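You operate a simulated robot arm through the tools that you are given. There is no shell and no other tool. Be economical: measure what you need, move in short steps, check, and stop when the job is done.

You are at the controls of a simulated robot arm. One attempt, no reset.

JOB
Set LENGTH 20 and STOP B, grip the strip, wind the loop to LOW, then feed it to the stop.
Fine: STOP is the white slider; grip by the blue lever, feed by the green one. The other controls stay.

The check looks at the end state, three seconds after you hand in, the way a careful person would. Anything else that was tipped, shoved, dropped, spilled or broken makes it a failure.

ROBOT AND FRAMES
A 6-joint arm with a two-finger gripper, fixed in place. Base frame: the origin is at the foot of the arm, x ahead of it, y to its left, z up. Readings come in m, degrees, newtons and seconds.
Its first joint turns from -166.0 to 166.0 degrees. Payload 3.43 kg.
The tool frame sits at the grasp point between the pads (the TCP): z along the fingers, y along the line on which they close. The tips reach 0.02 m beyond it. The gripper opens to 0.19 m. The gripper's body begins 0.248 m behind the TCP.
Orientation is that of the tool frame in the base frame, as a unit quaternion [x, y, z, w]. With the fingers straight down and closing along the base's y, the tool's x points along the base's -x, its y along +y and its z along -z.

CONTROLS
- The arm moves only by the tool step_arm. Its argument "commands" is a list of rows, each an object (a shift or turn left out is 0, a gripper value left out holds the last) with "dp": the shift along the base's x, y, z in units of 40 mm (1.0 is 40 mm), a list of three; "angular": the turn, a rotation vector about the base's x, y, z in units of 6 degrees (1.0 is 6 degrees), a list of three; "hand": the finger opening in m, from 0 to 0.19. In form: [{"dp": [tx, ty, tz], "angular": [ax, ay, az], "hand": hand}, ...]. A call has 1 to 12 rows; each row shifts and turns the commanded pose from where the row before left it. A call with a number of a shift or a turn outside -1 to 1 is refused whole. A row lasts 0.2 s, in which the tool goes at most 0.05 m and 8.6 degrees; a call with a longer step from one row to the next is refused whole, and so is a gripper value outside its range. A pose out of reach is approached as far as the arm can. The call stops where the force on the tool passes 60 N (or 10 N more than at its start, if that is more) or the arm is blocked; 0.2 s more then pass. The fingers move at their own pace (about 0.045 m/s each) and stop on an object; they squeeze with about 21 N. The grip force told is the motor's: it shows also when the fingers shut on nothing. Time passes only in rows, and 0.2 s behind the last, so rows that do not move let the fingers close. It gives the time, the measured TCP pose, the force on the tool (base axes), the opening and the grip force at its end, in the units of the frame above (readings bear some noise), with the torque about the TCP (base axes, N m) and any sound that the robot's microphone picked up.
- Cameras (640 x 400 px; columns grow to the right, rows downward): "scene" is fixed at [0.0506, -0.4991, 1.523]; the picture's right is [0.76, -0.65, 0.00], its down [-0.24, -0.29, -0.93] and it looks along [0.60, 0.71, -0.38] (base axes); focal length 329 px, centre (320, 200). "wrist" rides on the gripper at [0.07, -0.009, -0.288] in the tool frame; the picture's right is [0.12, 0.99, 0.00], its down [-0.96, 0.12, -0.25] and it looks along [-0.25, 0.03, 0.97] (tool axes); focal length 261 px, centre (320, 200). There is no depth. A picture from a camera that has moved, and an enlarged one, comes with that camera's place and axes in the base frame and with its lens.
- grab_frame(camera): a new picture of that camera. It takes no simulated time.
- move_column(by): slides the trunk up (or, below 0, down) by that many m; the arm rides with it, the base frame stays. It gives what a move gives, with no picture.
- close_up(camera, box): a new picture of the part [left, top, right, bottom] of that camera's present view, enlarged. It takes no simulated time.
- sign_off(): hands the job in; it is judged then, once.

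Work in short steps. Places have to be worked out from the pictures, the camera data and where the tool is seen: move nearer, look again, correct. Check each grasp and each placing, and mend what went wrong. You have 120 turns and 64 pictures in all, those below and enlarged ones among them. Open the gripper and draw the arm clear of the work before you hand the job in, unless the task says otherwise; then end with one line.

The tools are called after ">>>" by a JSON object that holds its "name" and its "arguments". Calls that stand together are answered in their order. step_arm: Moves the arm, as the interface text tells. Its arguments: {"type":"object","properties":{"commands":{"type":"array"}},"required":["commands"]} The other tools are called the same way: move_column (by) slides the trunk up or down; grab_frame (camera) takes a picture; close_up (camera, box) takes an enlarged picture of a part of a camera's view; sign_off () hands the job in.

At the start:

```text
clock: 0.0
tcp_pos: [0.5886, -0.0324, 1.383]
ee_rot: [0.0, 1.0, 0.001, 0.001]
force: [0.3, 0.2, -0.6]
wrist_torque: [0.03, -0.01, 0.0]
width: 0.19
grasp_force: 0.0
trunk travel left (down, up): [-0.214, 0.026]
```

scene: 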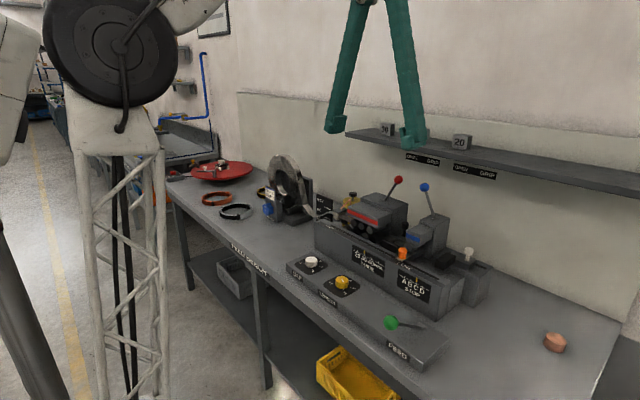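
wrist: 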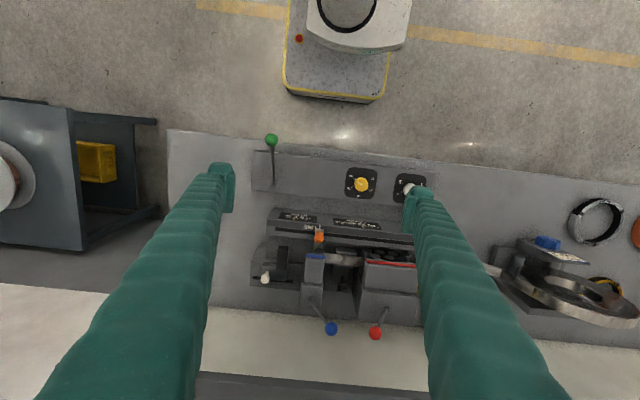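

The bench holds a feed machine with knobs, levers and a reel. I'll take enlarged views to read the labels.

>>> {"name": "close_up", "arguments": {"camera": "scene", "box": [260, 160, 520, 380]}}

>>> {"name": "close_up", "arguments": {"camera": "wrist", "box": [230, 120, 450, 350]}}

>>> {"name": "close_up", "arguments": {"camera": "scene", "box": [170, 140, 340, 260]}}

>>> {"name": "close_up", "arguments": {"camera": "scene", "box": [340, 110, 520, 200]}}

```text
1.82 times, centred on (390, 270) of scene
camera zoom: at [0.0506, -0.4991, 1.523], right [0.76, -0.65, 0.0], down [-0.24, -0.29, -0.93], along [0.6, 0.71, -0.38], focal length 598 px, centre (193, 73)
```

zoom: 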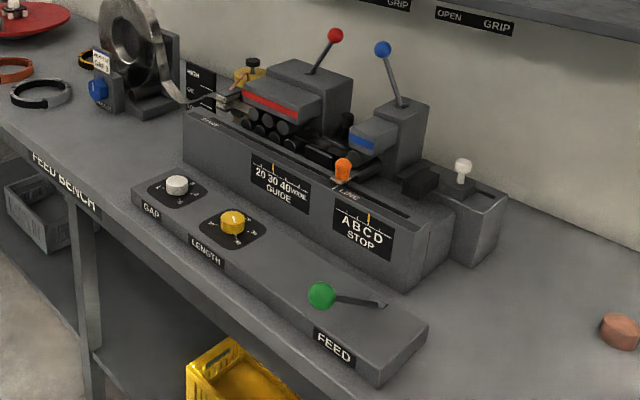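

```text
1.74 times, centred on (340, 235) of wrist
camera zoom: at [0.5174, -0.0421, 1.6716], right [-0.12, 0.99, 0.0], down [0.96, 0.11, 0.25], along [0.25, 0.03, -0.97], focal length 453 px, centre (285, 139)
```

zoom: 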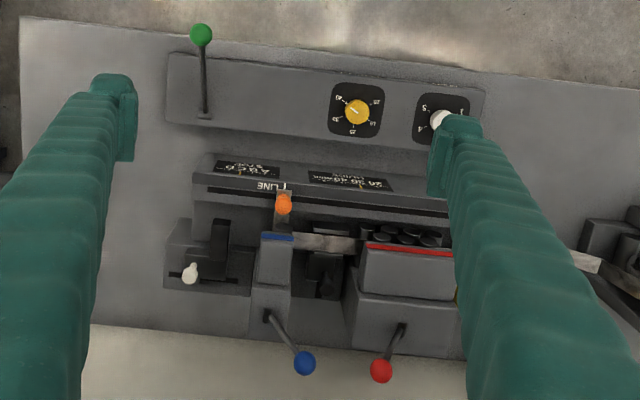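

```text
3.33 times, centred on (255, 200) of scene
camera zoom: at [0.0506, -0.4991, 1.523], right [0.76, -0.65, 0.0], down [-0.24, -0.29, -0.93], along [0.6, 0.71, -0.38], focal length 1097 px, centre (537, 200)
```

zoom: 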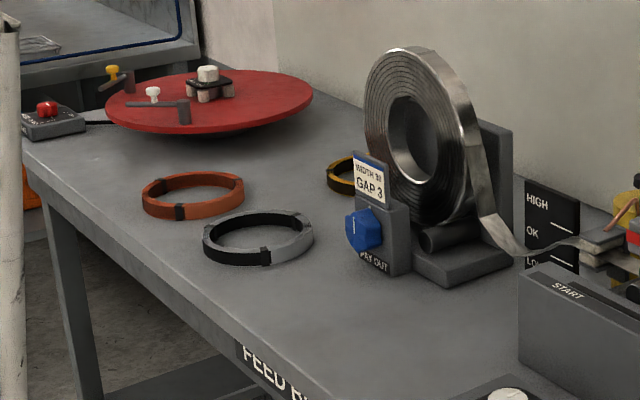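

```text
3.56 times, centred on (430, 155) of scene
camera zoom: at [0.0506, -0.4991, 1.523], right [0.76, -0.65, 0.0], down [-0.24, -0.29, -0.93], along [0.6, 0.71, -0.38], focal length 1170 px, centre (-71, 360)
```

zoom: 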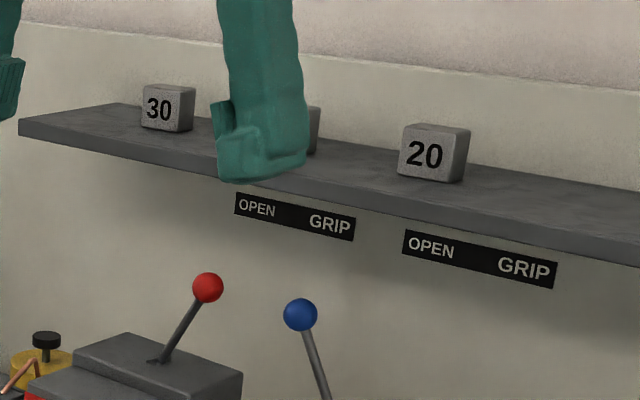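

I estimate LENGTH knob ≈ (0.645, 0.095, 0.90), green ball ≈ (0.55, -0.157, 1.0), blue ball ≈ (0.925, 0.03, 1.18) and white slider ≈ (0.90, -0.14, 1.04). Moving above LENGTH for a closer look.

>>> {"name": "step_arm", "arguments": {"commands": [{"dp": [0.18, 0.43, -0.8]}, {"dp": [0.18, 0.43, -0.8]}, {"dp": [0.18, 0.43, -0.8]}, {"dp": [0.18, 0.43, -0.8]}, {"dp": [0.18, 0.43, -0.8]}, {"dp": [0.18, 0.43, -0.8]}, {"dp": [0, 0, 0]}]}}

>>> {"name": "grab_frame", "arguments": {"camera": "wrist"}}

```text
clock: 1.6
tcp_pos: [0.6324, 0.0699, 1.191]
ee_rot: [0.0, 1.0, 0.002, 0.001]
force: [0.1, -0.6, 0.6]
wrist_torque: [-0.01, 0.03, 0.04]
width: 0.1903
grasp_force: 0.0
trunk travel left (down, up): [-0.214, 0.026]
```

```text
57 pictures are left
camera wrist: at [0.5611, 0.0611, 1.479], right [-0.12, 0.99, 0.0], down [0.96, 0.11, 0.25], along [0.25, 0.03, -0.97], focal length 261 px, centre (320, 200)
```

wrist: 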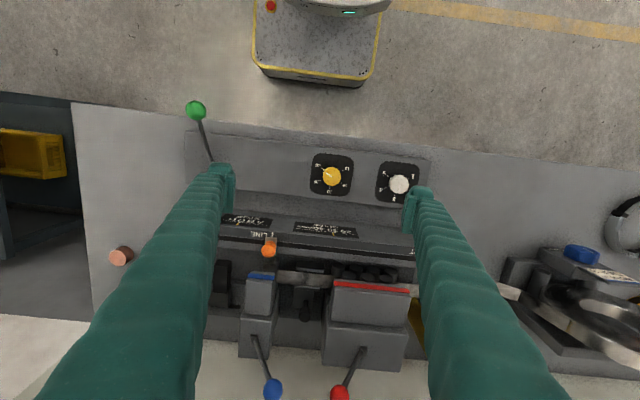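

>>> {"name": "close_up", "arguments": {"camera": "wrist", "box": [290, 140, 430, 240]}}

>>> {"name": "close_up", "arguments": {"camera": "scene", "box": [280, 230, 440, 330]}}

```text
4.00 times, centred on (360, 190) of wrist
camera zoom: at [0.5611, 0.0611, 1.479], right [-0.12, 0.99, 0.0], down [0.96, 0.11, 0.25], along [0.25, 0.03, -0.97], focal length 1043 px, centre (160, 240)
```

zoom: 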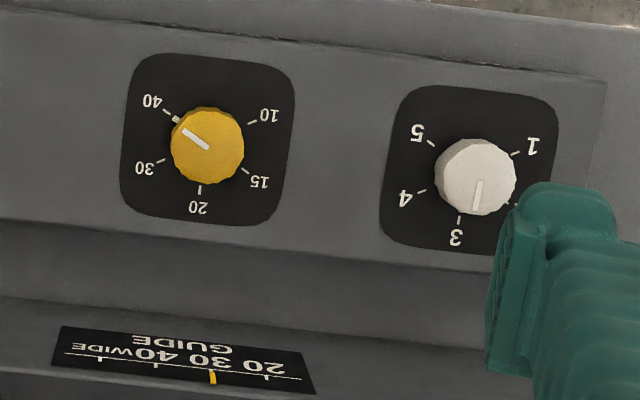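

```text
4.00 times, centred on (360, 280) of scene
camera zoom: at [0.0506, -0.4991, 1.523], right [0.76, -0.65, 0.0], down [-0.24, -0.29, -0.93], along [0.6, 0.71, -0.38], focal length 1316 px, centre (160, -120)
```

zoom: 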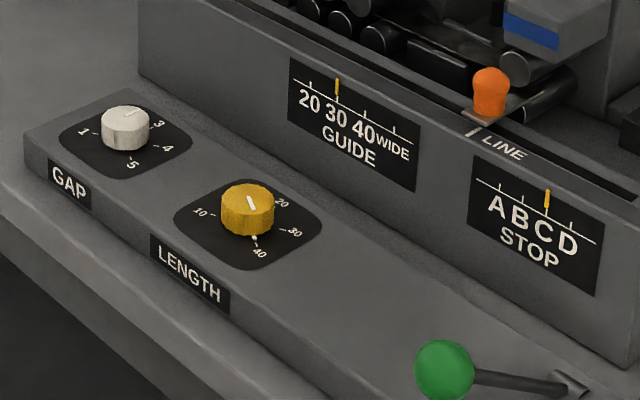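

LENGTH points at 40; 20 is 120° counter-clockwise (+z) away. Knob centre ≈ (0.653, 0.099), top z ≈ 0.905. I move over it, pre-turning −60° and narrowing the fingers.

>>> {"name": "step_arm", "arguments": {"commands": [{"dp": [0.13, 0.18, -0.6], "angular": [0, 0, -1], "hand": 0.09}, {"dp": [0.13, 0.18, -0.6], "angular": [0, 0, -1]}, {"dp": [0.13, 0.18, -0.6], "angular": [0, 0, -1]}, {"dp": [0.125, 0.18, -0.6], "angular": [0, 0, -1]}, {"dp": [0, 0, -0.6], "angular": [0, 0, -1]}, {"dp": [0, 0, -0.5], "angular": [0, 0, -1]}, {"angular": [0, 0, -1]}, {"angular": [0, 0, -1]}, {"angular": [0, 0, -1]}, {"angular": [0, 0, -1]}, {"dp": [0, 0, 0]}]}}

>>> {"name": "grab_frame", "arguments": {"camera": "wrist"}}

```text
clock: 4.0
tcp_pos: [0.6508, 0.0989, 1.0512]
ee_rot: [0.5, 0.866, 0.001, 0.001]
force: [-0.3, -0.7, 0.2]
wrist_torque: [-0.02, -0.02, 0.04]
width: 0.0905
grasp_force: 0.1
trunk travel left (down, up): [-0.214, 0.026]
```

```text
54 pictures are left
camera wrist: at [0.608, 0.1548, 1.3392], right [0.8, 0.6, 0.0], down [0.58, -0.78, 0.25], along [0.15, -0.2, -0.97], focal length 261 px, centre (320, 200)
```

wrist: 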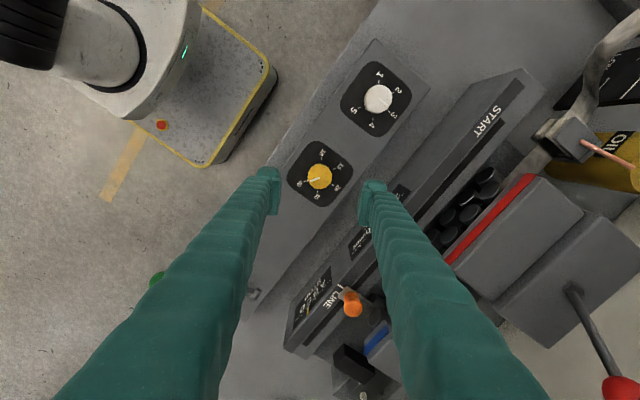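

The knob projects to (0.650, 0.098), right beneath the TCP. Descending to z ≈ 0.912.

>>> {"name": "step_arm", "arguments": {"commands": [{"dp": [0, 0, -0.7]}, {"dp": [0, 0, -0.7]}, {"dp": [0, 0, -0.7]}, {"dp": [0, 0, -0.6]}, {"dp": [0, 0, -0.4]}, {"dp": [0, 0, -0.37]}, {"dp": [0, 0, 0]}]}}

>>> {"name": "grab_frame", "arguments": {"camera": "wrist"}}

>>> {"name": "close_up", "arguments": {"camera": "scene", "box": [280, 200, 440, 300]}}

```text
clock: 5.6
tcp_pos: [0.6505, 0.0998, 0.914]
ee_rot: [0.5, 0.866, 0.002, 0.002]
force: [0.8, 1.8, 14.0]
wrist_torque: [-0.41, 0.7, -0.03]
width: 0.0901
grasp_force: 0.2
trunk travel left (down, up): [-0.214, 0.026]
```

```text
53 pictures are left
camera wrist: at [0.6072, 0.1559, 1.2014], right [0.8, 0.6, 0.0], down [0.58, -0.78, 0.25], along [0.15, -0.2, -0.97], focal length 261 px, centre (320, 200)
```

wrist: 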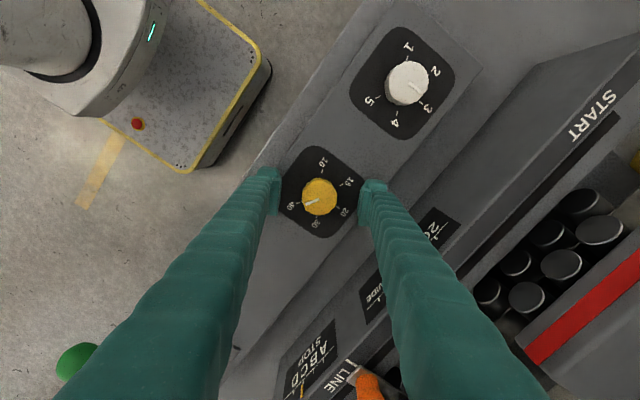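

```text
4.00 times, centred on (360, 250) of scene
camera zoom: at [0.0506, -0.4991, 1.523], right [0.76, -0.65, 0.0], down [-0.24, -0.29, -0.93], along [0.6, 0.71, -0.38], focal length 1316 px, centre (160, 0)
```

zoom: 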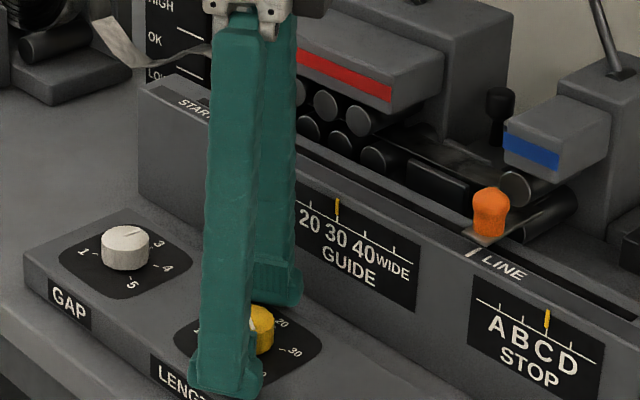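

Tips touch the panel lightly (14 N). Raise 4 mm and close on the knob.

>>> {"name": "step_arm", "arguments": {"commands": [{"dp": [0, -0.02, 0.12]}, {"hand": 0.03}, {"dp": [0, 0, 0]}, {"dp": [0, 0, 0]}, {"dp": [0, 0, 0]}]}}

```text
clock: 6.8
tcp_pos: [0.6498, 0.0986, 0.9181]
ee_rot: [0.501, 0.866, 0.0, 0.001]
force: [-10.1, -5.5, -0.8]
wrist_torque: [-0.07, 0.05, 0.01]
width: 0.039
grasp_force: 33.4
trunk travel left (down, up): [-0.214, 0.026]
```

Knob held (39 mm). I nudge to relieve the side force and turn +60°.

>>> {"name": "step_arm", "arguments": {"commands": [{"dp": [-0.03, -0.02, 0]}, {"angular": [0, 0, 1]}, {"angular": [0, 0, 1]}, {"angular": [0, 0, 1]}, {"angular": [0, 0, 1]}, {"angular": [0, 0, 1]}, {"angular": [0, 0, 1]}, {"angular": [0, 0, 1]}, {"angular": [0, 0, 1]}, {"angular": [0, 0, 1]}, {"angular": [0, 0, 1]}, {}]}}

>>> {"name": "grab_frame", "arguments": {"camera": "wrist"}}

```text
clock: 9.4
tcp_pos: [0.6499, 0.1008, 0.9181]
ee_rot: [0.0, 1.0, 0.001, 0.001]
force: [3.9, 17.4, 27.2]
wrist_torque: [0.27, 0.03, 0.01]
width: 0.0388
grasp_force: 44.9
trunk travel left (down, up): [-0.214, 0.026]
```

```text
51 pictures are left
camera wrist: at [0.5796, 0.0897, 1.2058], right [-0.12, 0.99, 0.0], down [0.96, 0.12, 0.25], along [0.25, 0.03, -0.97], focal length 261 px, centre (320, 200)
```

wrist: 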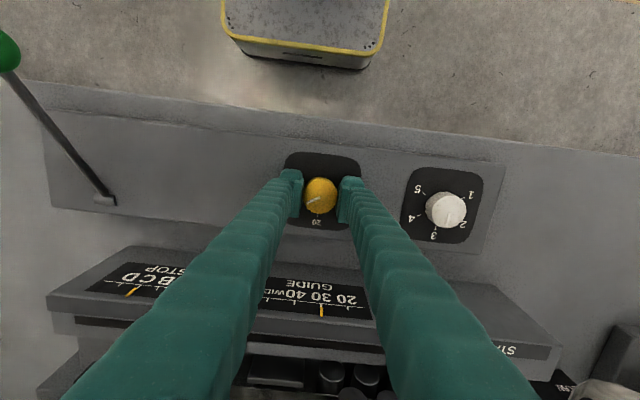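

The knob turned 60° to ~30. Relieve the bias (+2 mm y, +1 mm z) and turn 60° more.

>>> {"name": "step_arm", "arguments": {"commands": [{"dp": [0, 0.04, 0.04]}, {"angular": [0, 0, 1]}, {"angular": [0, 0, 1]}, {"angular": [0, 0, 1]}, {"angular": [0, 0, 1]}, {"angular": [0, 0, 1]}, {"angular": [0, 0, 1]}, {"angular": [0, 0, 1]}, {"angular": [0, 0, 1]}, {"angular": [0, 0, 1]}, {"angular": [0, 0, 1]}, {}]}}

>>> {"name": "close_up", "arguments": {"camera": "wrist", "box": [240, 140, 400, 240]}}

```text
clock: 12.0
tcp_pos: [0.6502, 0.1011, 0.9184]
ee_rot: [-0.5, 0.866, 0.001, -0.001]
force: [-13.8, -1.5, -28.3]
wrist_torque: [-0.02, 0.07, 0.02]
width: 0.0386
grasp_force: 44.8
trunk travel left (down, up): [-0.214, 0.026]
```

```text
4.00 times, centred on (320, 190) of wrist
camera zoom: at [0.6234, 0.0338, 1.206], right [-0.92, 0.39, 0.0], down [0.38, 0.89, 0.25], along [0.09, 0.23, -0.97], focal length 1043 px, centre (320, 240)
```

zoom: 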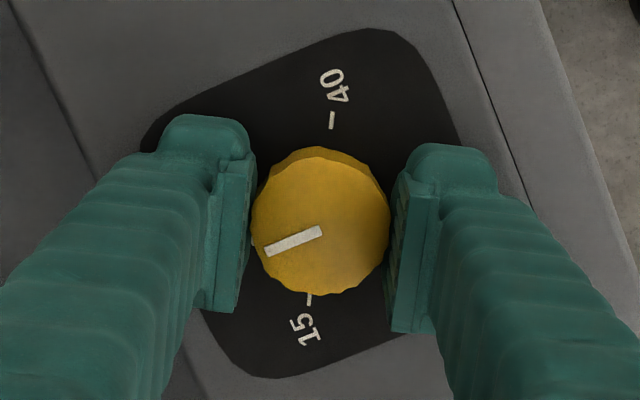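

Mark now near 20. Release and raise for a clear view.

>>> {"name": "step_arm", "arguments": {"commands": [{"hand": 0.09}, {}, {}, {"dp": [0, 0, 0.6]}, {"dp": [0, 0, 0.9], "angular": [0, 0, -1]}, {"dp": [0, 0, 0.9], "angular": [0, 0, -1]}, {"dp": [0, 0, 0.9], "angular": [0, 0, -1], "hand": 0.17}, {"angular": [0, 0, -1]}, {"angular": [0, 0, -1]}, {"angular": [0, 0, -1]}, {}]}}

>>> {"name": "grab_frame", "arguments": {"camera": "wrist"}}

>>> {"name": "close_up", "arguments": {"camera": "wrist", "box": [280, 130, 400, 220]}}

```text
clock: 14.4
tcp_pos: [0.6513, 0.0995, 1.0495]
ee_rot: [-0.208, 0.978, 0.001, 0.001]
force: [0.0, -0.2, -0.3]
wrist_torque: [-0.01, 0.0, 0.02]
width: 0.1697
grasp_force: 0.0
trunk travel left (down, up): [-0.214, 0.026]
```

```text
49 pictures are left
camera wrist: at [0.5904, 0.0614, 1.3386], right [-0.51, 0.86, 0.0], down [0.83, 0.49, 0.25], along [0.21, 0.13, -0.97], focal length 261 px, centre (320, 200)
```

wrist: 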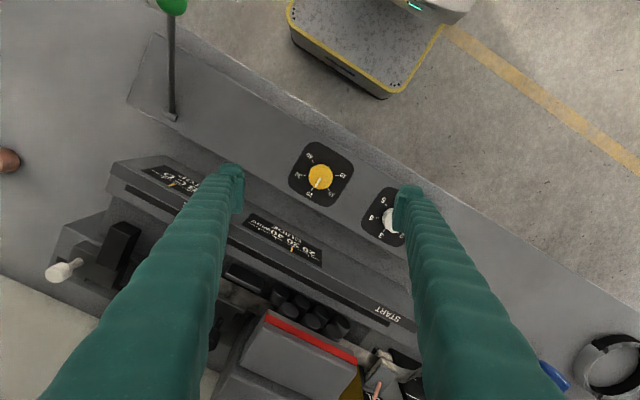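

```text
4.44 times, centred on (340, 175) of wrist
camera zoom: at [0.5904, 0.0614, 1.3386], right [-0.51, 0.86, 0.0], down [0.83, 0.49, 0.25], along [0.21, 0.13, -0.97], focal length 1158 px, centre (231, 311)
```

zoom: 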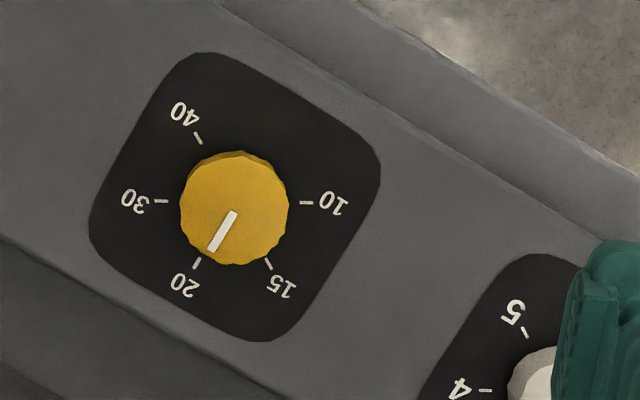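

LENGTH reads 20. Next I move up and over to the white STOP slider for a look.

>>> {"name": "step_arm", "arguments": {"commands": [{"dp": [0, 0, 0.9], "angular": [0, 0, -1]}, {"dp": [0, 0, 0.9], "angular": [0, 0, -1]}, {"dp": [0, -0.3, 0.9], "angular": [0, 0, -1]}, {"dp": [0.3, -0.8, 0.3], "angular": [0, 0, -1]}, {"dp": [0.6, -0.8, 0]}, {"dp": [0.6, -0.8, 0]}, {"dp": [0.6, -0.8, 0]}, {"dp": [0.6, -0.8, 0]}, {"dp": [0.6, -0.8, 0]}, {"dp": [0.6, -0.8, 0]}, {"dp": [0.6, -0.1, 0]}, {}]}}

>>> {"name": "grab_frame", "arguments": {"camera": "wrist"}}

```text
clock: 17.0
tcp_pos: [0.8296, -0.1411, 1.1719]
ee_rot: [0.001, 1.0, 0.001, 0.0]
force: [-0.8, 0.3, -0.4]
wrist_torque: [0.02, 0.04, 0.0]
width: 0.1699
grasp_force: 0.1
trunk travel left (down, up): [-0.214, 0.026]
```

```text
47 pictures are left
camera wrist: at [0.759, -0.1507, 1.4597], right [-0.12, 0.99, 0.0], down [0.96, 0.11, 0.25], along [0.25, 0.03, -0.97], focal length 261 px, centre (320, 200)
```

wrist: 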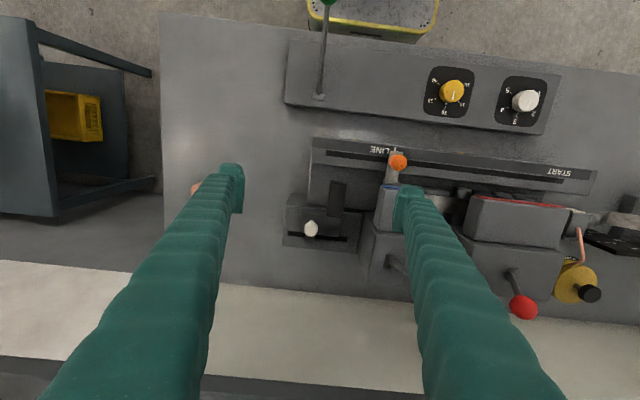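

>>> {"name": "close_up", "arguments": {"camera": "wrist", "box": [270, 130, 430, 270]}}

>>> {"name": "close_up", "arguments": {"camera": "scene", "box": [380, 200, 510, 310]}}

```text
2.86 times, centred on (350, 200) of wrist
camera zoom: at [0.759, -0.1507, 1.4597], right [-0.12, 0.99, 0.0], down [0.96, 0.11, 0.25], along [0.25, 0.03, -0.97], focal length 745 px, centre (234, 200)
```

zoom: 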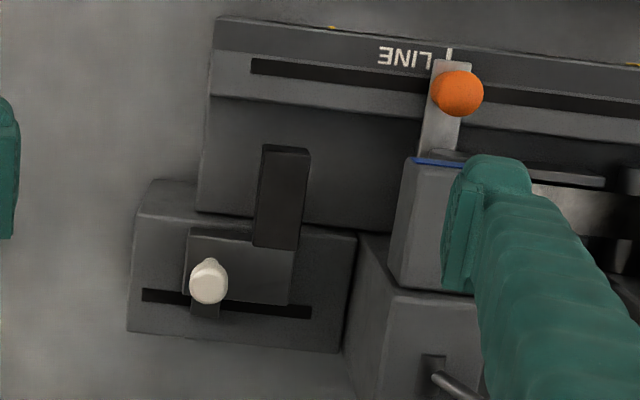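

```text
3.64 times, centred on (445, 255) of scene
camera zoom: at [0.0506, -0.4991, 1.523], right [0.76, -0.65, 0.0], down [-0.24, -0.29, -0.93], along [0.6, 0.71, -0.38], focal length 1197 px, centre (-134, 0)
```

zoom: 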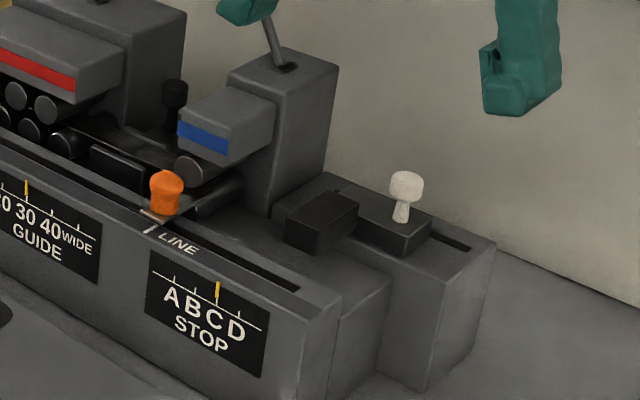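

STOP points at C; B is one tick (~19–20 mm) toward +y. Knob ≈ (0.917, -0.147, 1.03). I approach above it with the fingers at 60 mm.

>>> {"name": "step_arm", "arguments": {"commands": [{"dp": [0.7, -0.05, -0.2], "hand": 0.06}, {"dp": [0.7, -0.05, -0.4]}, {"dp": [0.7, -0.05, -0.6]}, {"dp": [0.09, 0, -0.6]}, {"dp": [0, 0, -0.4]}, {}, {}]}}

>>> {"name": "grab_frame", "arguments": {"camera": "wrist"}}

>>> {"name": "close_up", "arguments": {"camera": "scene", "box": [380, 160, 540, 280]}}

```text
clock: 18.6
tcp_pos: [0.9182, -0.1451, 1.0825]
ee_rot: [0.001, 1.0, 0.001, 0.001]
force: [-0.1, 0.7, -0.1]
wrist_torque: [0.01, 0.0, -0.01]
width: 0.06
grasp_force: 0.0
trunk travel left (down, up): [-0.214, 0.026]
```

```text
44 pictures are left
camera wrist: at [0.8474, -0.1555, 1.3713], right [-0.12, 0.99, 0.0], down [0.96, 0.11, 0.25], along [0.25, 0.03, -0.97], focal length 261 px, centre (320, 200)
```

wrist: 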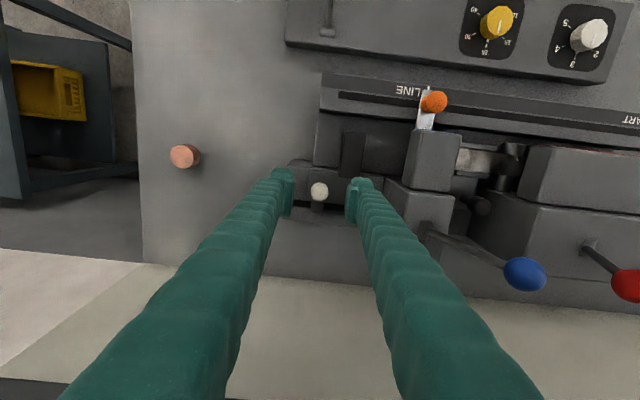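

```text
3.33 times, centred on (460, 220) of scene
camera zoom: at [0.0506, -0.4991, 1.523], right [0.76, -0.65, 0.0], down [-0.24, -0.29, -0.93], along [0.6, 0.71, -0.38], focal length 1097 px, centre (-147, 133)
```

zoom: 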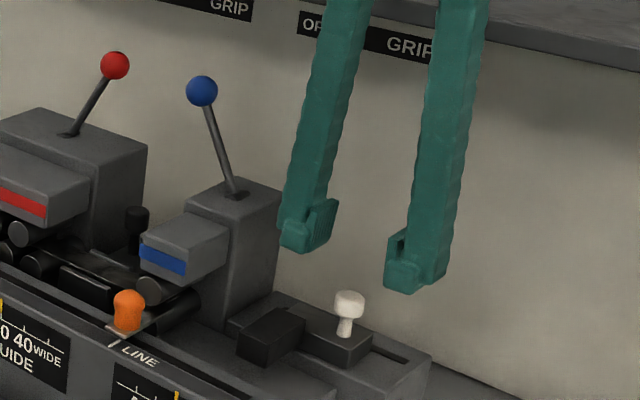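

Knob refined to (0.923, -0.148, 1.024). Descend to z ≈ 1.032 and close.

>>> {"name": "step_arm", "arguments": {"commands": [{"dp": [0.1, -0.07, -0.5]}, {"dp": [0, 0, -0.4]}, {"dp": [0, 0, -0.36]}, {}, {"hand": 0.005}, {}, {}, {}, {}]}}

>>> {"name": "close_up", "arguments": {"camera": "scene", "box": [380, 200, 500, 300]}}

```text
clock: 20.6
tcp_pos: [0.9229, -0.1494, 1.0332]
ee_rot: [0.001, 1.0, 0.002, 0.0]
force: [-0.7, 6.9, -3.3]
wrist_torque: [0.12, 0.1, 0.01]
width: 0.0219
grasp_force: 44.6
trunk travel left (down, up): [-0.214, 0.026]
```

```text
4.00 times, centred on (440, 250) of scene
camera zoom: at [0.0506, -0.4991, 1.523], right [0.76, -0.65, 0.0], down [-0.24, -0.29, -0.93], along [0.6, 0.71, -0.38], focal length 1316 px, centre (-160, 0)
```

zoom: 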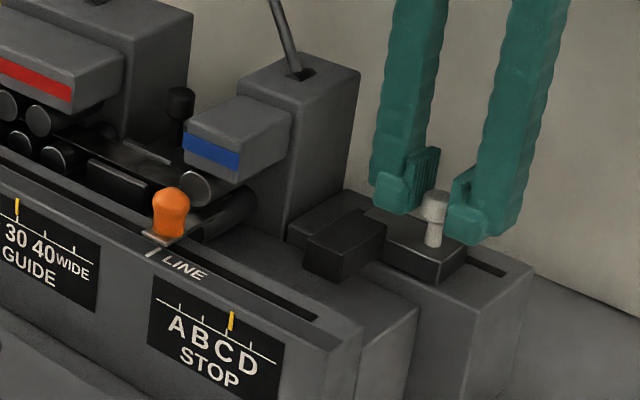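

Knob held at 22 mm. Slide it 19 mm toward +y and check the pointer.

>>> {"name": "step_arm", "arguments": {"commands": [{"dp": [0, 0.15, 0]}, {"dp": [0, 0.15, 0]}, {"dp": [0, 0.15, 0]}, {}, {}]}}

>>> {"name": "close_up", "arguments": {"camera": "scene", "box": [380, 200, 500, 300]}}

```text
clock: 21.8
tcp_pos: [0.9245, -0.1294, 1.0339]
ee_rot: [0.0, 1.0, 0.001, 0.001]
force: [12.0, 0.4, -2.9]
wrist_torque: [0.05, -0.18, -0.01]
width: 0.0219
grasp_force: 45.1
trunk travel left (down, up): [-0.214, 0.026]
```

```text
4.00 times, centred on (440, 250) of scene
camera zoom: at [0.0506, -0.4991, 1.523], right [0.76, -0.65, 0.0], down [-0.24, -0.29, -0.93], along [0.6, 0.71, -0.38], focal length 1316 px, centre (-160, 0)
```

zoom: 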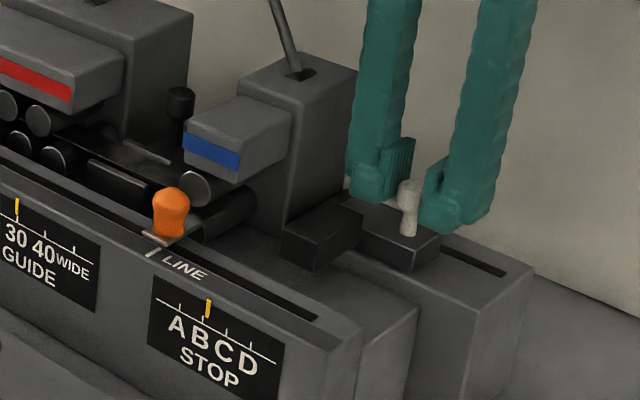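

>>> {"name": "close_up", "arguments": {"camera": "scene", "box": [412, 264, 456, 302]}}

```text
10.53 times, centred on (434, 283) of scene
camera zoom: at [0.0506, -0.4991, 1.523], right [0.76, -0.65, 0.0], down [-0.24, -0.29, -0.93], along [0.6, 0.71, -0.38], focal length 3464 px, centre (-880, -674)
```

zoom: 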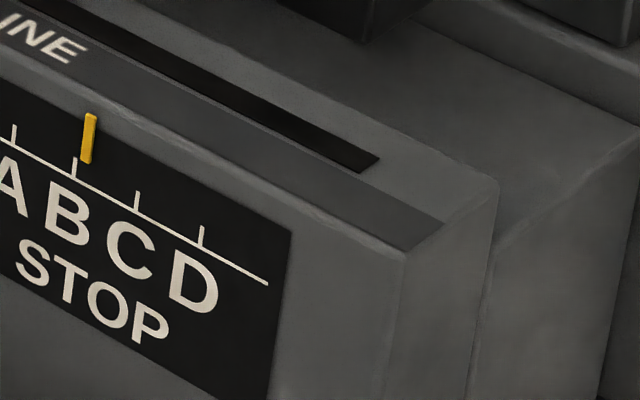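

The pointer sits ~11 px (≈3.5 mm) short of B's tick, judging against the GUIDE pointer, which shows no parallax. Nudge +3.5 mm.

>>> {"name": "step_arm", "arguments": {"commands": [{"dp": [-0.03, 0.09, 0]}, {}, {}]}}

>>> {"name": "close_up", "arguments": {"camera": "scene", "box": [412, 264, 456, 302]}}

```text
clock: 22.6
tcp_pos: [0.9234, -0.1262, 1.0323]
ee_rot: [0.0, 1.0, 0.001, 0.002]
force: [34.8, -4.6, 5.7]
wrist_torque: [-0.06, -0.39, -0.01]
width: 0.0219
grasp_force: 44.5
trunk travel left (down, up): [-0.214, 0.026]
```

```text
10.53 times, centred on (434, 283) of scene
camera zoom: at [0.0506, -0.4991, 1.523], right [0.76, -0.65, 0.0], down [-0.24, -0.29, -0.93], along [0.6, 0.71, -0.38], focal length 3464 px, centre (-880, -674)
```

zoom: 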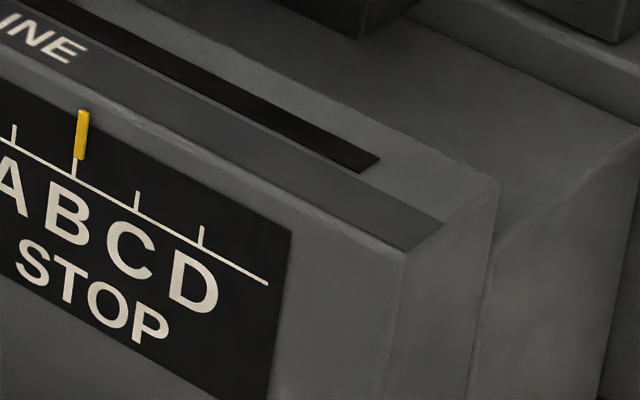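

Nearly on B; nudge 0.8 mm more, relieve x, release and rise, then check.

>>> {"name": "step_arm", "arguments": {"commands": [{"dp": [0.04, 0.02, 0]}, {}, {"hand": 0.05}, {}, {}, {"dp": [0, 0, 0.5]}, {"dp": [0, -0.3, 0.8]}, {"dp": [0, -0.3, 0.8]}, {}]}}

>>> {"name": "close_up", "arguments": {"camera": "scene", "box": [412, 264, 456, 302]}}

>>> {"name": "grab_frame", "arguments": {"camera": "wrist"}}

>>> {"name": "grab_frame", "arguments": {"camera": "scene"}}

```text
clock: 24.6
tcp_pos: [0.9243, -0.1518, 1.115]
ee_rot: [0.001, 1.0, 0.001, 0.001]
force: [0.3, 0.2, 1.0]
wrist_torque: [0.03, 0.0, 0.01]
width: 0.0497
grasp_force: 0.0
trunk travel left (down, up): [-0.214, 0.026]
```

```text
10.53 times, centred on (434, 283) of scene
camera zoom: at [0.0506, -0.4991, 1.523], right [0.76, -0.65, 0.0], down [-0.24, -0.29, -0.93], along [0.6, 0.71, -0.38], focal length 3464 px, centre (-880, -674)
```

zoom: 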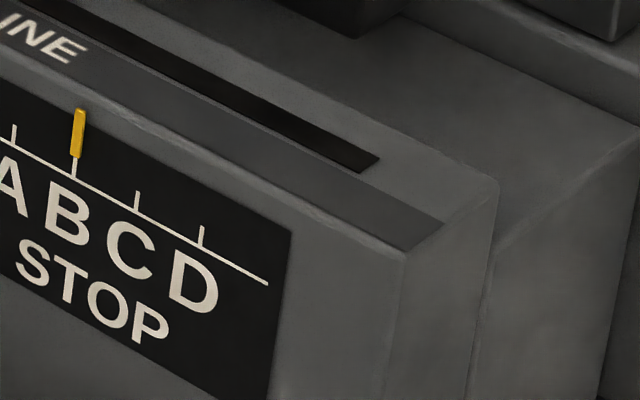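

```text
37 pictures are left
camera wrist: at [0.8528, -0.161, 1.4041], right [-0.12, 0.99, 0.0], down [0.96, 0.11, 0.25], along [0.25, 0.03, -0.97], focal length 261 px, centre (320, 200)
```

wrist: 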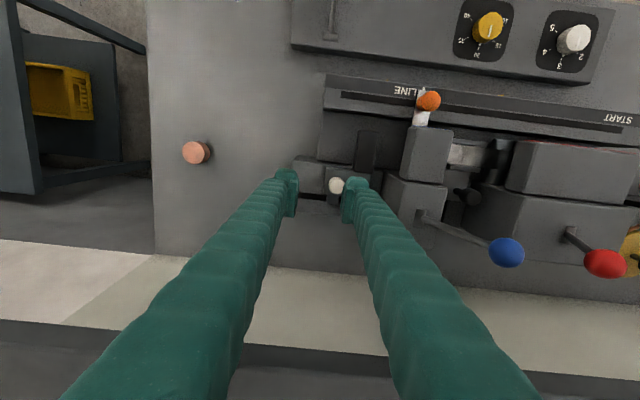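

```text
36 pictures are left
```

scene: 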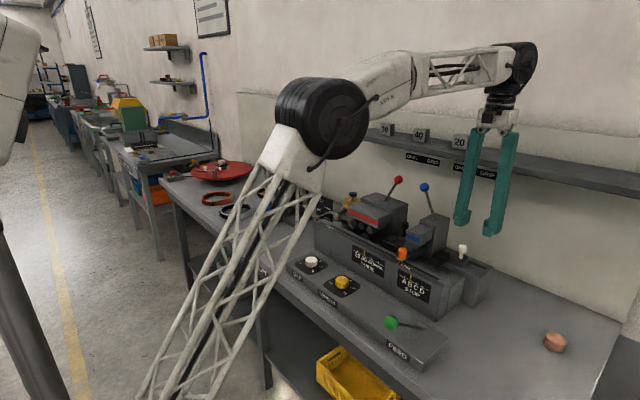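

STOP now at B. Next the blue lever: ball ≈ (0.932, 0.031, 1.17), leaning to OPEN (+y); GRIP is −y. I rise, tilt the tool 24° to stay clear of the shelf, and move above it with 42 mm opening.

>>> {"name": "step_arm", "arguments": {"commands": [{"dp": [-0.4, 0, 0.9], "hand": 0.045}, {"dp": [-0.4, 0, 0.9], "angular": [0, -1, 0]}, {"dp": [0, 0, 0.9], "angular": [0, -1, 0]}, {"dp": [0, 0, 0.9], "angular": [0, -1, 0]}, {"dp": [0, 0.7, 0], "angular": [0, -1, 0]}, {"dp": [0, 0.9, 0]}, {"dp": [0, 0.9, 0]}, {"dp": [0, 0.9, 0]}, {"dp": [0, 0.9, 0]}, {"dp": [0, 0.27, 0]}, {}]}}

>>> {"name": "grab_frame", "arguments": {"camera": "wrist"}}

>>> {"name": "close_up", "arguments": {"camera": "scene", "box": [360, 100, 520, 250]}}

```text
clock: 27.0
tcp_pos: [0.8912, 0.031, 1.2613]
ee_rot: [0.0, 0.978, 0.001, 0.21]
force: [-0.4, 0.2, -0.8]
wrist_torque: [-0.01, 0.04, 0.0]
width: 0.0449
grasp_force: 0.2
trunk travel left (down, up): [-0.214, 0.026]
```

```text
35 pictures are left
camera wrist: at [0.7087, 0.0219, 1.4949], right [-0.11, 0.99, -0.05], down [0.78, 0.11, 0.62], along [0.62, 0.03, -0.78], focal length 261 px, centre (320, 200)
```

wrist: 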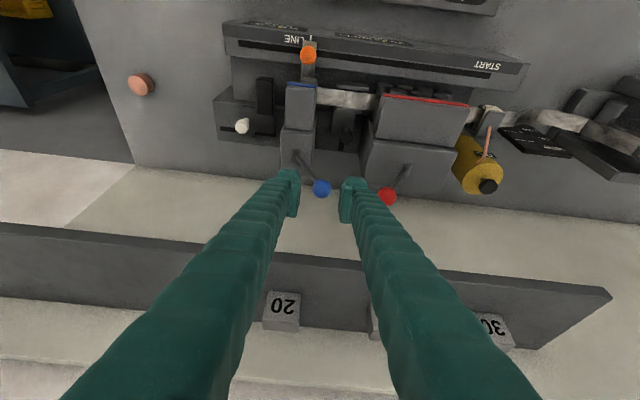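

```text
2.67 times, centred on (440, 175) of scene
camera zoom: at [0.0506, -0.4991, 1.523], right [0.76, -0.65, 0.0], down [-0.24, -0.29, -0.93], along [0.6, 0.71, -0.38], focal length 878 px, centre (0, 267)
```

zoom: 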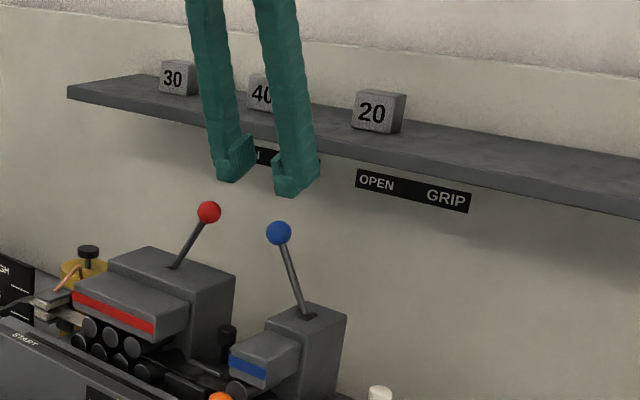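

Ball refined to ≈ (0.938, 0.034, 1.172), along the tool axis. Advance to cage it.

>>> {"name": "step_arm", "arguments": {"commands": [{"dp": [0.25, 0.08, -0.55]}, {"dp": [0.25, 0, -0.55]}, {"dp": [0.25, 0, -0.55]}, {"dp": [0.2, 0, -0.45]}, {}]}}

>>> {"name": "grab_frame", "arguments": {"camera": "wrist"}}

>>> {"name": "close_up", "arguments": {"camera": "scene", "box": [360, 130, 480, 250]}}

```text
clock: 28.2
tcp_pos: [0.9287, 0.0373, 1.1763]
ee_rot: [0.001, 0.978, 0.001, 0.209]
force: [0.2, -0.3, -0.2]
wrist_torque: [-0.02, 0.04, 0.01]
width: 0.045
grasp_force: 0.2
trunk travel left (down, up): [-0.214, 0.026]
```

```text
33 pictures are left
camera wrist: at [0.7476, 0.0269, 1.4103], right [-0.11, 0.99, -0.05], down [0.78, 0.11, 0.62], along [0.62, 0.03, -0.78], focal length 261 px, centre (320, 200)
```

wrist: 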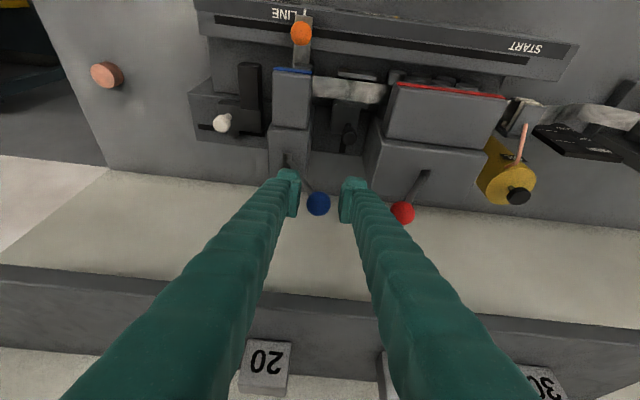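

```text
3.33 times, centred on (420, 190) of scene
camera zoom: at [0.0506, -0.4991, 1.523], right [0.76, -0.65, 0.0], down [-0.24, -0.29, -0.93], along [0.6, 0.71, -0.38], focal length 1097 px, centre (-13, 233)
```

zoom: 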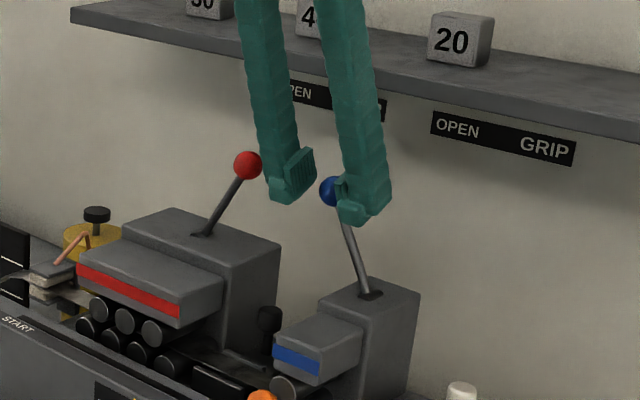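

The ball is between the pads. Advance 8 mm in x and sweep toward −y.

>>> {"name": "step_arm", "arguments": {"commands": [{"dp": [0.2, 0, 0.05]}, {"dp": [0, -0.3, 0.03]}, {"dp": [0, -0.3, 0.03]}, {"dp": [0, -0.3, 0.03]}, {"dp": [0, -0.3, 0]}, {"dp": [0, -0.3, 0]}, {"dp": [0, -0.3, -0.03]}, {}]}}

>>> {"name": "close_up", "arguments": {"camera": "scene", "box": [360, 130, 480, 250]}}

```text
clock: 30.0
tcp_pos: [0.9359, -0.0372, 1.1803]
ee_rot: [0.001, 0.978, 0.001, 0.209]
force: [0.4, -1.0, 0.1]
wrist_torque: [-0.03, 0.01, 0.0]
width: 0.0451
grasp_force: 0.0
trunk travel left (down, up): [-0.214, 0.026]
```

```text
3.33 times, centred on (420, 190) of scene
camera zoom: at [0.0506, -0.4991, 1.523], right [0.76, -0.65, 0.0], down [-0.24, -0.29, -0.93], along [0.6, 0.71, -0.38], focal length 1097 px, centre (-13, 233)
```

zoom: 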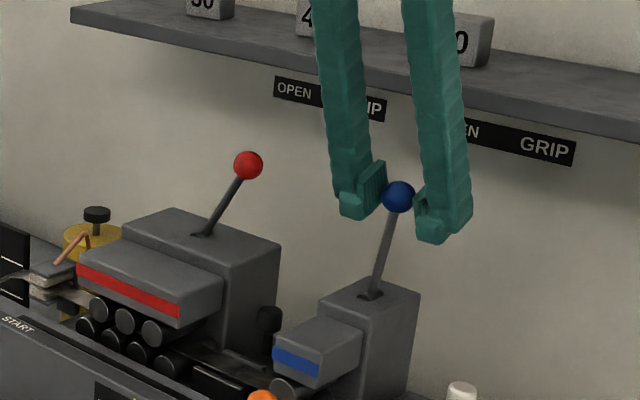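

The lever crossed over; red at GRIP leans further. Continue in smaller steps until force rises.

>>> {"name": "step_arm", "arguments": {"commands": [{"dp": [0, -0.25, -0.04]}, {"dp": [0, -0.25, -0.05]}, {"dp": [0, -0.2, -0.05]}, {}]}}

>>> {"name": "close_up", "arguments": {"camera": "scene", "box": [360, 130, 480, 250]}}

```text
clock: 31.0
tcp_pos: [0.9376, -0.0637, 1.1749]
ee_rot: [0.001, 0.978, 0.0, 0.208]
force: [-0.1, 0.3, -0.6]
wrist_torque: [-0.02, -0.01, 0.01]
width: 0.0448
grasp_force: 0.2
trunk travel left (down, up): [-0.214, 0.026]
```

```text
3.33 times, centred on (420, 190) of scene
camera zoom: at [0.0506, -0.4991, 1.523], right [0.76, -0.65, 0.0], down [-0.24, -0.29, -0.93], along [0.6, 0.71, -0.38], focal length 1097 px, centre (-13, 233)
```

zoom: 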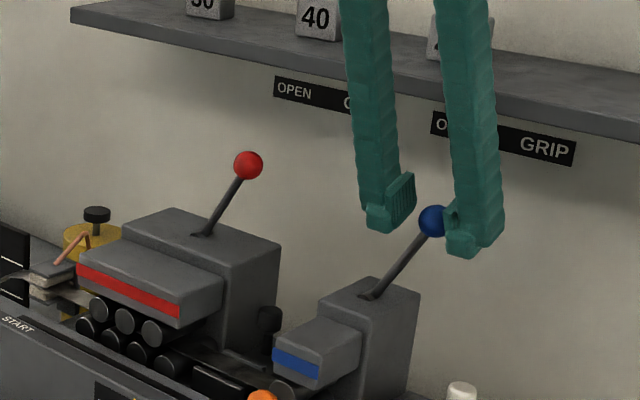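

The lever seems to have snapped over to GRIP. Push a bit more to confirm its end stop.

>>> {"name": "step_arm", "arguments": {"commands": [{"dp": [0, -0.2, -0.05]}, {"dp": [0, -0.15, -0.05]}, {}]}}

>>> {"name": "close_up", "arguments": {"camera": "scene", "box": [360, 130, 480, 250]}}

```text
clock: 31.8
tcp_pos: [0.9383, -0.0763, 1.1711]
ee_rot: [0.001, 0.978, 0.0, 0.209]
force: [-0.2, 3.3, 0.4]
wrist_torque: [0.01, 0.02, 0.0]
width: 0.047
grasp_force: 2.1
trunk travel left (down, up): [-0.214, 0.026]
```

```text
3.33 times, centred on (420, 190) of scene
camera zoom: at [0.0506, -0.4991, 1.523], right [0.76, -0.65, 0.0], down [-0.24, -0.29, -0.93], along [0.6, 0.71, -0.38], focal length 1097 px, centre (-13, 233)
```

zoom: 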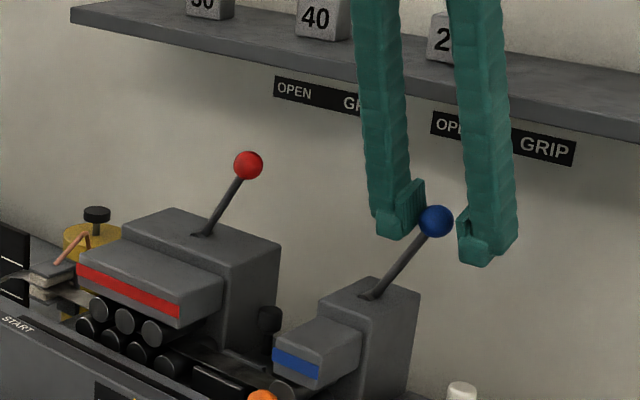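

GRIP reached (at the end stop, 3 N). Now back out along the tool axis and head toward the reel's PAY OUT knob (~(0.77, 0.71, 0.91)).

>>> {"name": "step_arm", "arguments": {"commands": [{"dp": [0, 0.15, 0]}, {"dp": [-0.4, 0, 0.9]}, {"dp": [-0.4, 0, 0.9]}, {"dp": [-0.4, 0, 0.9], "hand": 0.1}, {"dp": [-0.8, 0.5, 0]}, {"dp": [-0.8, 0.8, 0]}, {"dp": [-0.8, 0.8, 0]}, {"dp": [-0.8, 0.8, 0]}, {"dp": [-0.8, 0.8, 0]}, {"dp": [-0.8, 0.8, 0]}, {"dp": [-0.3, 1.0, 0]}, {"dp": [0, 1, 0]}]}}

>>> {"name": "step_arm", "arguments": {"commands": [{"dp": [0, 1, 0]}, {"dp": [0, 1, 0]}, {"dp": [0, 1, 0]}, {"dp": [0, 1, 0]}, {"dp": [0, 1, 0], "angular": [0, -1, 0]}, {"dp": [0, 1, 0], "angular": [0, -1, 0]}, {"dp": [-0.5, 0.5, 0], "angular": [0, -1, 0]}, {"dp": [-0.5, 0, -0.3], "angular": [0, -1, 0]}, {}]}}

>>> {"name": "grab_frame", "arguments": {"camera": "wrist"}}

```text
clock: 34.4
tcp_pos: [0.6852, 0.1866, 1.2764]
ee_rot: [0.001, 0.978, 0.001, 0.209]
force: [0.4, -1.3, 0.5]
wrist_torque: [0.12, -0.06, 0.01]
width: 0.0997
grasp_force: 0.0
trunk travel left (down, up): [-0.214, 0.026]
```

```text
clock: 36.4
tcp_pos: [0.6475, 0.4495, 1.267]
ee_rot: [0.0, 0.913, 0.002, 0.408]
force: [-0.1, 0.8, -0.6]
wrist_torque: [0.04, 0.02, 0.03]
width: 0.0999
grasp_force: 0.0
trunk travel left (down, up): [-0.214, 0.026]
```

```text
28 pictures are left
camera wrist: at [0.3853, 0.4405, 1.4069], right [-0.08, 0.99, -0.09], down [0.46, 0.11, 0.88], along [0.89, 0.03, -0.46], focal length 261 px, centre (320, 200)
```

wrist: 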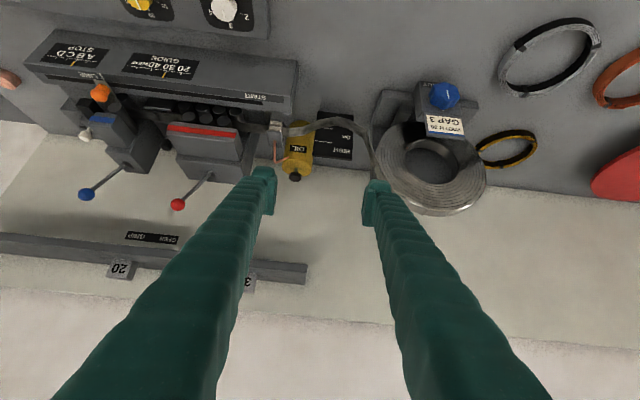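

>>> {"name": "close_up", "arguments": {"camera": "wrist", "box": [310, 60, 500, 220]}}

```text
2.50 times, centred on (405, 140) of wrist
camera zoom: at [0.3853, 0.4405, 1.4069], right [-0.08, 0.99, -0.09], down [0.46, 0.11, 0.88], along [0.89, 0.03, -0.46], focal length 652 px, centre (108, 350)
```

zoom: 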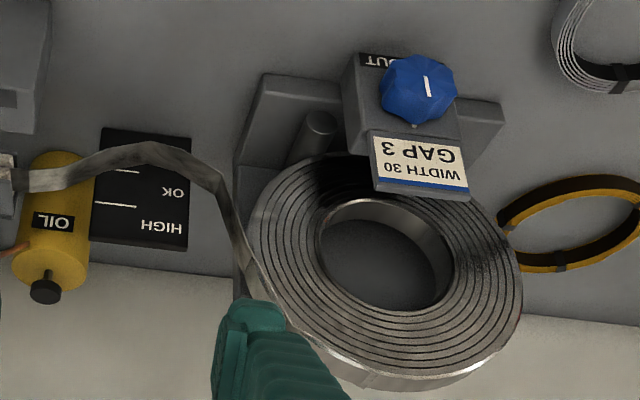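

Knob confirmed near (0.772, 0.707, 0.91), axis roughly along −x. I move in front of it with a 60° tilt, staying ~10 cm off.

>>> {"name": "step_arm", "arguments": {"commands": [{"dp": [-0.2, 0.9, 0], "angular": [0, -1, 0]}, {"dp": [-0.2, 0.9, 0], "angular": [0, -1, 0]}, {"dp": [0, 0.9, -0.3]}, {"dp": [0, 0.9, -0.6]}, {"dp": [0, 0.9, -0.6]}, {"dp": [0, 0.9, -0.7]}, {"dp": [0, 0.9, -0.7]}, {"dp": [0, 0.15, -0.9]}, {"dp": [0, 0, -0.9]}, {"dp": [0, 0, -0.9]}, {"dp": [0.2, 0, -0.9]}, {}]}}

>>> {"name": "grab_frame", "arguments": {"camera": "wrist"}}

>>> {"name": "grab_frame", "arguments": {"camera": "scene"}}

```text
clock: 39.0
tcp_pos: [0.6384, 0.7072, 1.0048]
ee_rot: [-0.001, 0.865, 0.0, 0.501]
force: [-0.3, 1.1, -1.0]
wrist_torque: [0.03, -0.03, 0.01]
width: 0.0997
grasp_force: 0.1
trunk travel left (down, up): [-0.214, 0.026]
```

```text
26 pictures are left
camera wrist: at [0.3541, 0.6975, 1.088], right [-0.06, 0.99, -0.1], down [0.27, 0.12, 0.96], along [0.96, 0.03, -0.27], focal length 261 px, centre (320, 200)
```

wrist: 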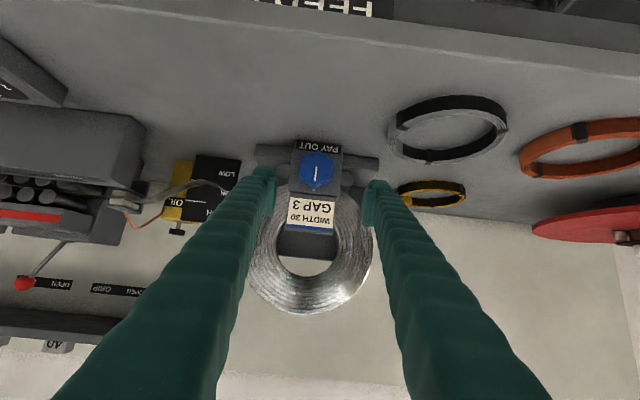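

```text
25 pictures are left
```

scene: 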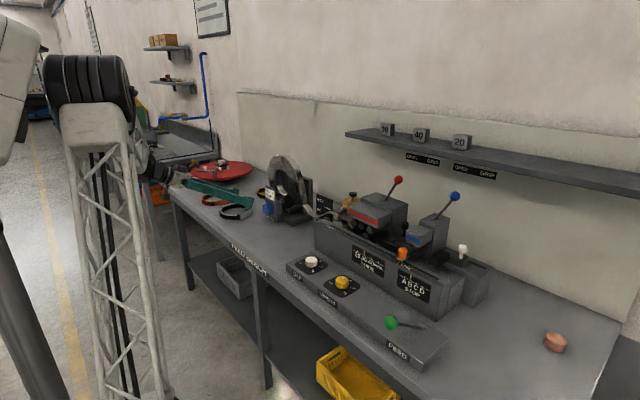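

The knob is a hex (≈58 mm flats, left/right flats vertical) at ≈ (0.763 face, 0.701, 0.920). Advance the pads around it.

>>> {"name": "step_arm", "arguments": {"commands": [{"dp": [0.6, -0.15, -0.43]}, {"dp": [0.6, 0, -0.43]}, {"dp": [0.6, 0, -0.43]}, {"dp": [0.6, 0, -0.43]}, {"dp": [0.4, 0, -0.3]}, {}]}}

>>> {"name": "grab_frame", "arguments": {"camera": "wrist"}}

>>> {"name": "close_up", "arguments": {"camera": "scene", "box": [180, 140, 360, 260]}}

```text
clock: 40.4
tcp_pos: [0.7515, 0.7004, 0.9254]
ee_rot: [0.0, 0.865, 0.0, 0.501]
force: [0.5, 0.1, -0.3]
wrist_torque: [-0.01, 0.0, 0.02]
width: 0.0999
grasp_force: 0.0
trunk travel left (down, up): [-0.214, 0.026]
```

```text
24 pictures are left
camera wrist: at [0.4671, 0.691, 1.0095], right [-0.06, 0.99, -0.1], down [0.27, 0.11, 0.96], along [0.96, 0.03, -0.27], focal length 261 px, centre (320, 200)
```

wrist: 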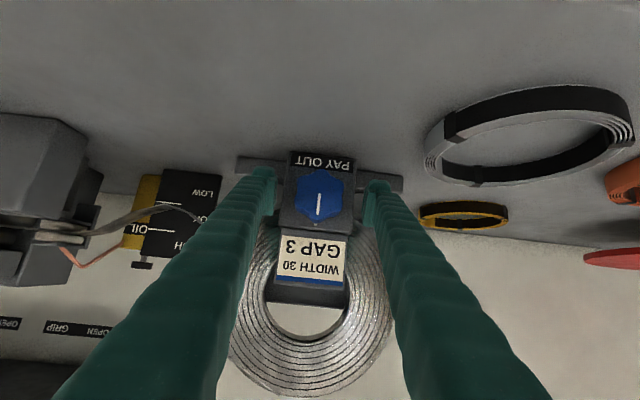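

```text
3.33 times, centred on (270, 200) of scene
camera zoom: at [0.0506, -0.4991, 1.523], right [0.76, -0.65, 0.0], down [-0.24, -0.29, -0.93], along [0.6, 0.71, -0.38], focal length 1097 px, centre (487, 200)
```

zoom: 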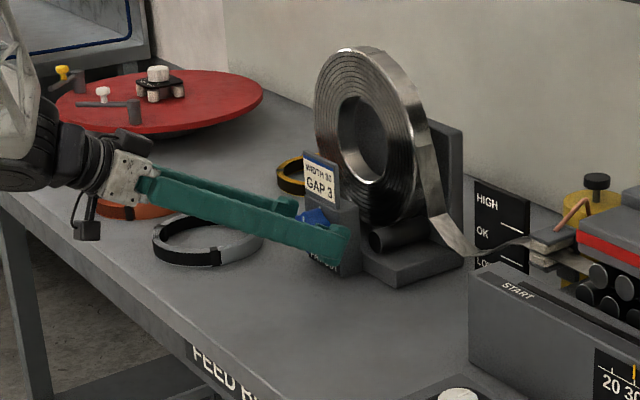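

Aligned. Small correction (+4 mm x, −7 mm z), then close on the knob.

>>> {"name": "step_arm", "arguments": {"commands": [{"dp": [0.1, -0.02, -0.18]}, {"hand": 0.05}, {}, {}, {}, {}]}}

```text
clock: 41.9
tcp_pos: [0.7514, 0.6995, 0.9196]
ee_rot: [0.0, 0.867, 0.001, 0.499]
force: [-61.8, -11.0, 10.6]
wrist_torque: [-0.02, -0.64, -0.81]
width: 0.0612
grasp_force: 26.7
trunk travel left (down, up): [-0.214, 0.026]
stopped in row 6: the force on the tool passed its limit at 62 N (the readings are from after the stop); the commanded pose is now the measured one
```

Tips press something ahead (−62 N x). Open, back off 8 mm in x, and re-close.

>>> {"name": "step_arm", "arguments": {"commands": [{"hand": 0.085}, {}, {"dp": [-0.2, 0, 0]}, {}, {}]}}

>>> {"name": "close_up", "arguments": {"camera": "wrist", "box": [220, 130, 420, 260]}}

```text
clock: 42.4
tcp_pos: [0.7518, 0.6979, 0.9196]
ee_rot: [0.001, 0.866, 0.001, 0.5]
force: [-69.0, 4.4, 15.0]
wrist_torque: [0.04, -0.79, -0.23]
width: 0.0618
grasp_force: 0.1
trunk travel left (down, up): [-0.214, 0.026]
stopped in row 2: the force on the tool passed its limit at 75 N (the readings are from after the stop); the commanded pose is now the measured one
```

```text
3.08 times, centred on (320, 195) of wrist
camera zoom: at [0.4671, 0.6884, 1.0036], right [-0.06, 0.99, -0.1], down [0.27, 0.11, 0.96], along [0.96, 0.03, -0.27], focal length 802 px, centre (320, 215)
```

zoom: 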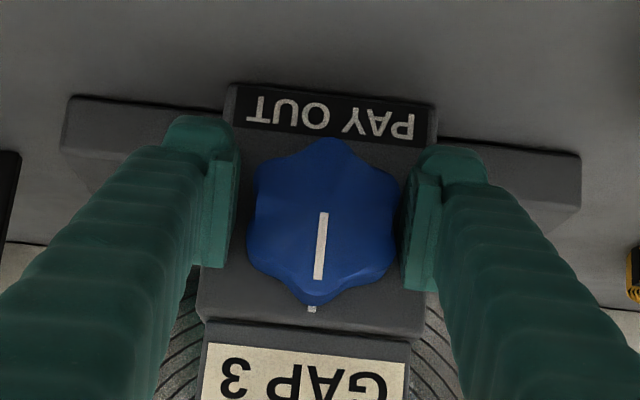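

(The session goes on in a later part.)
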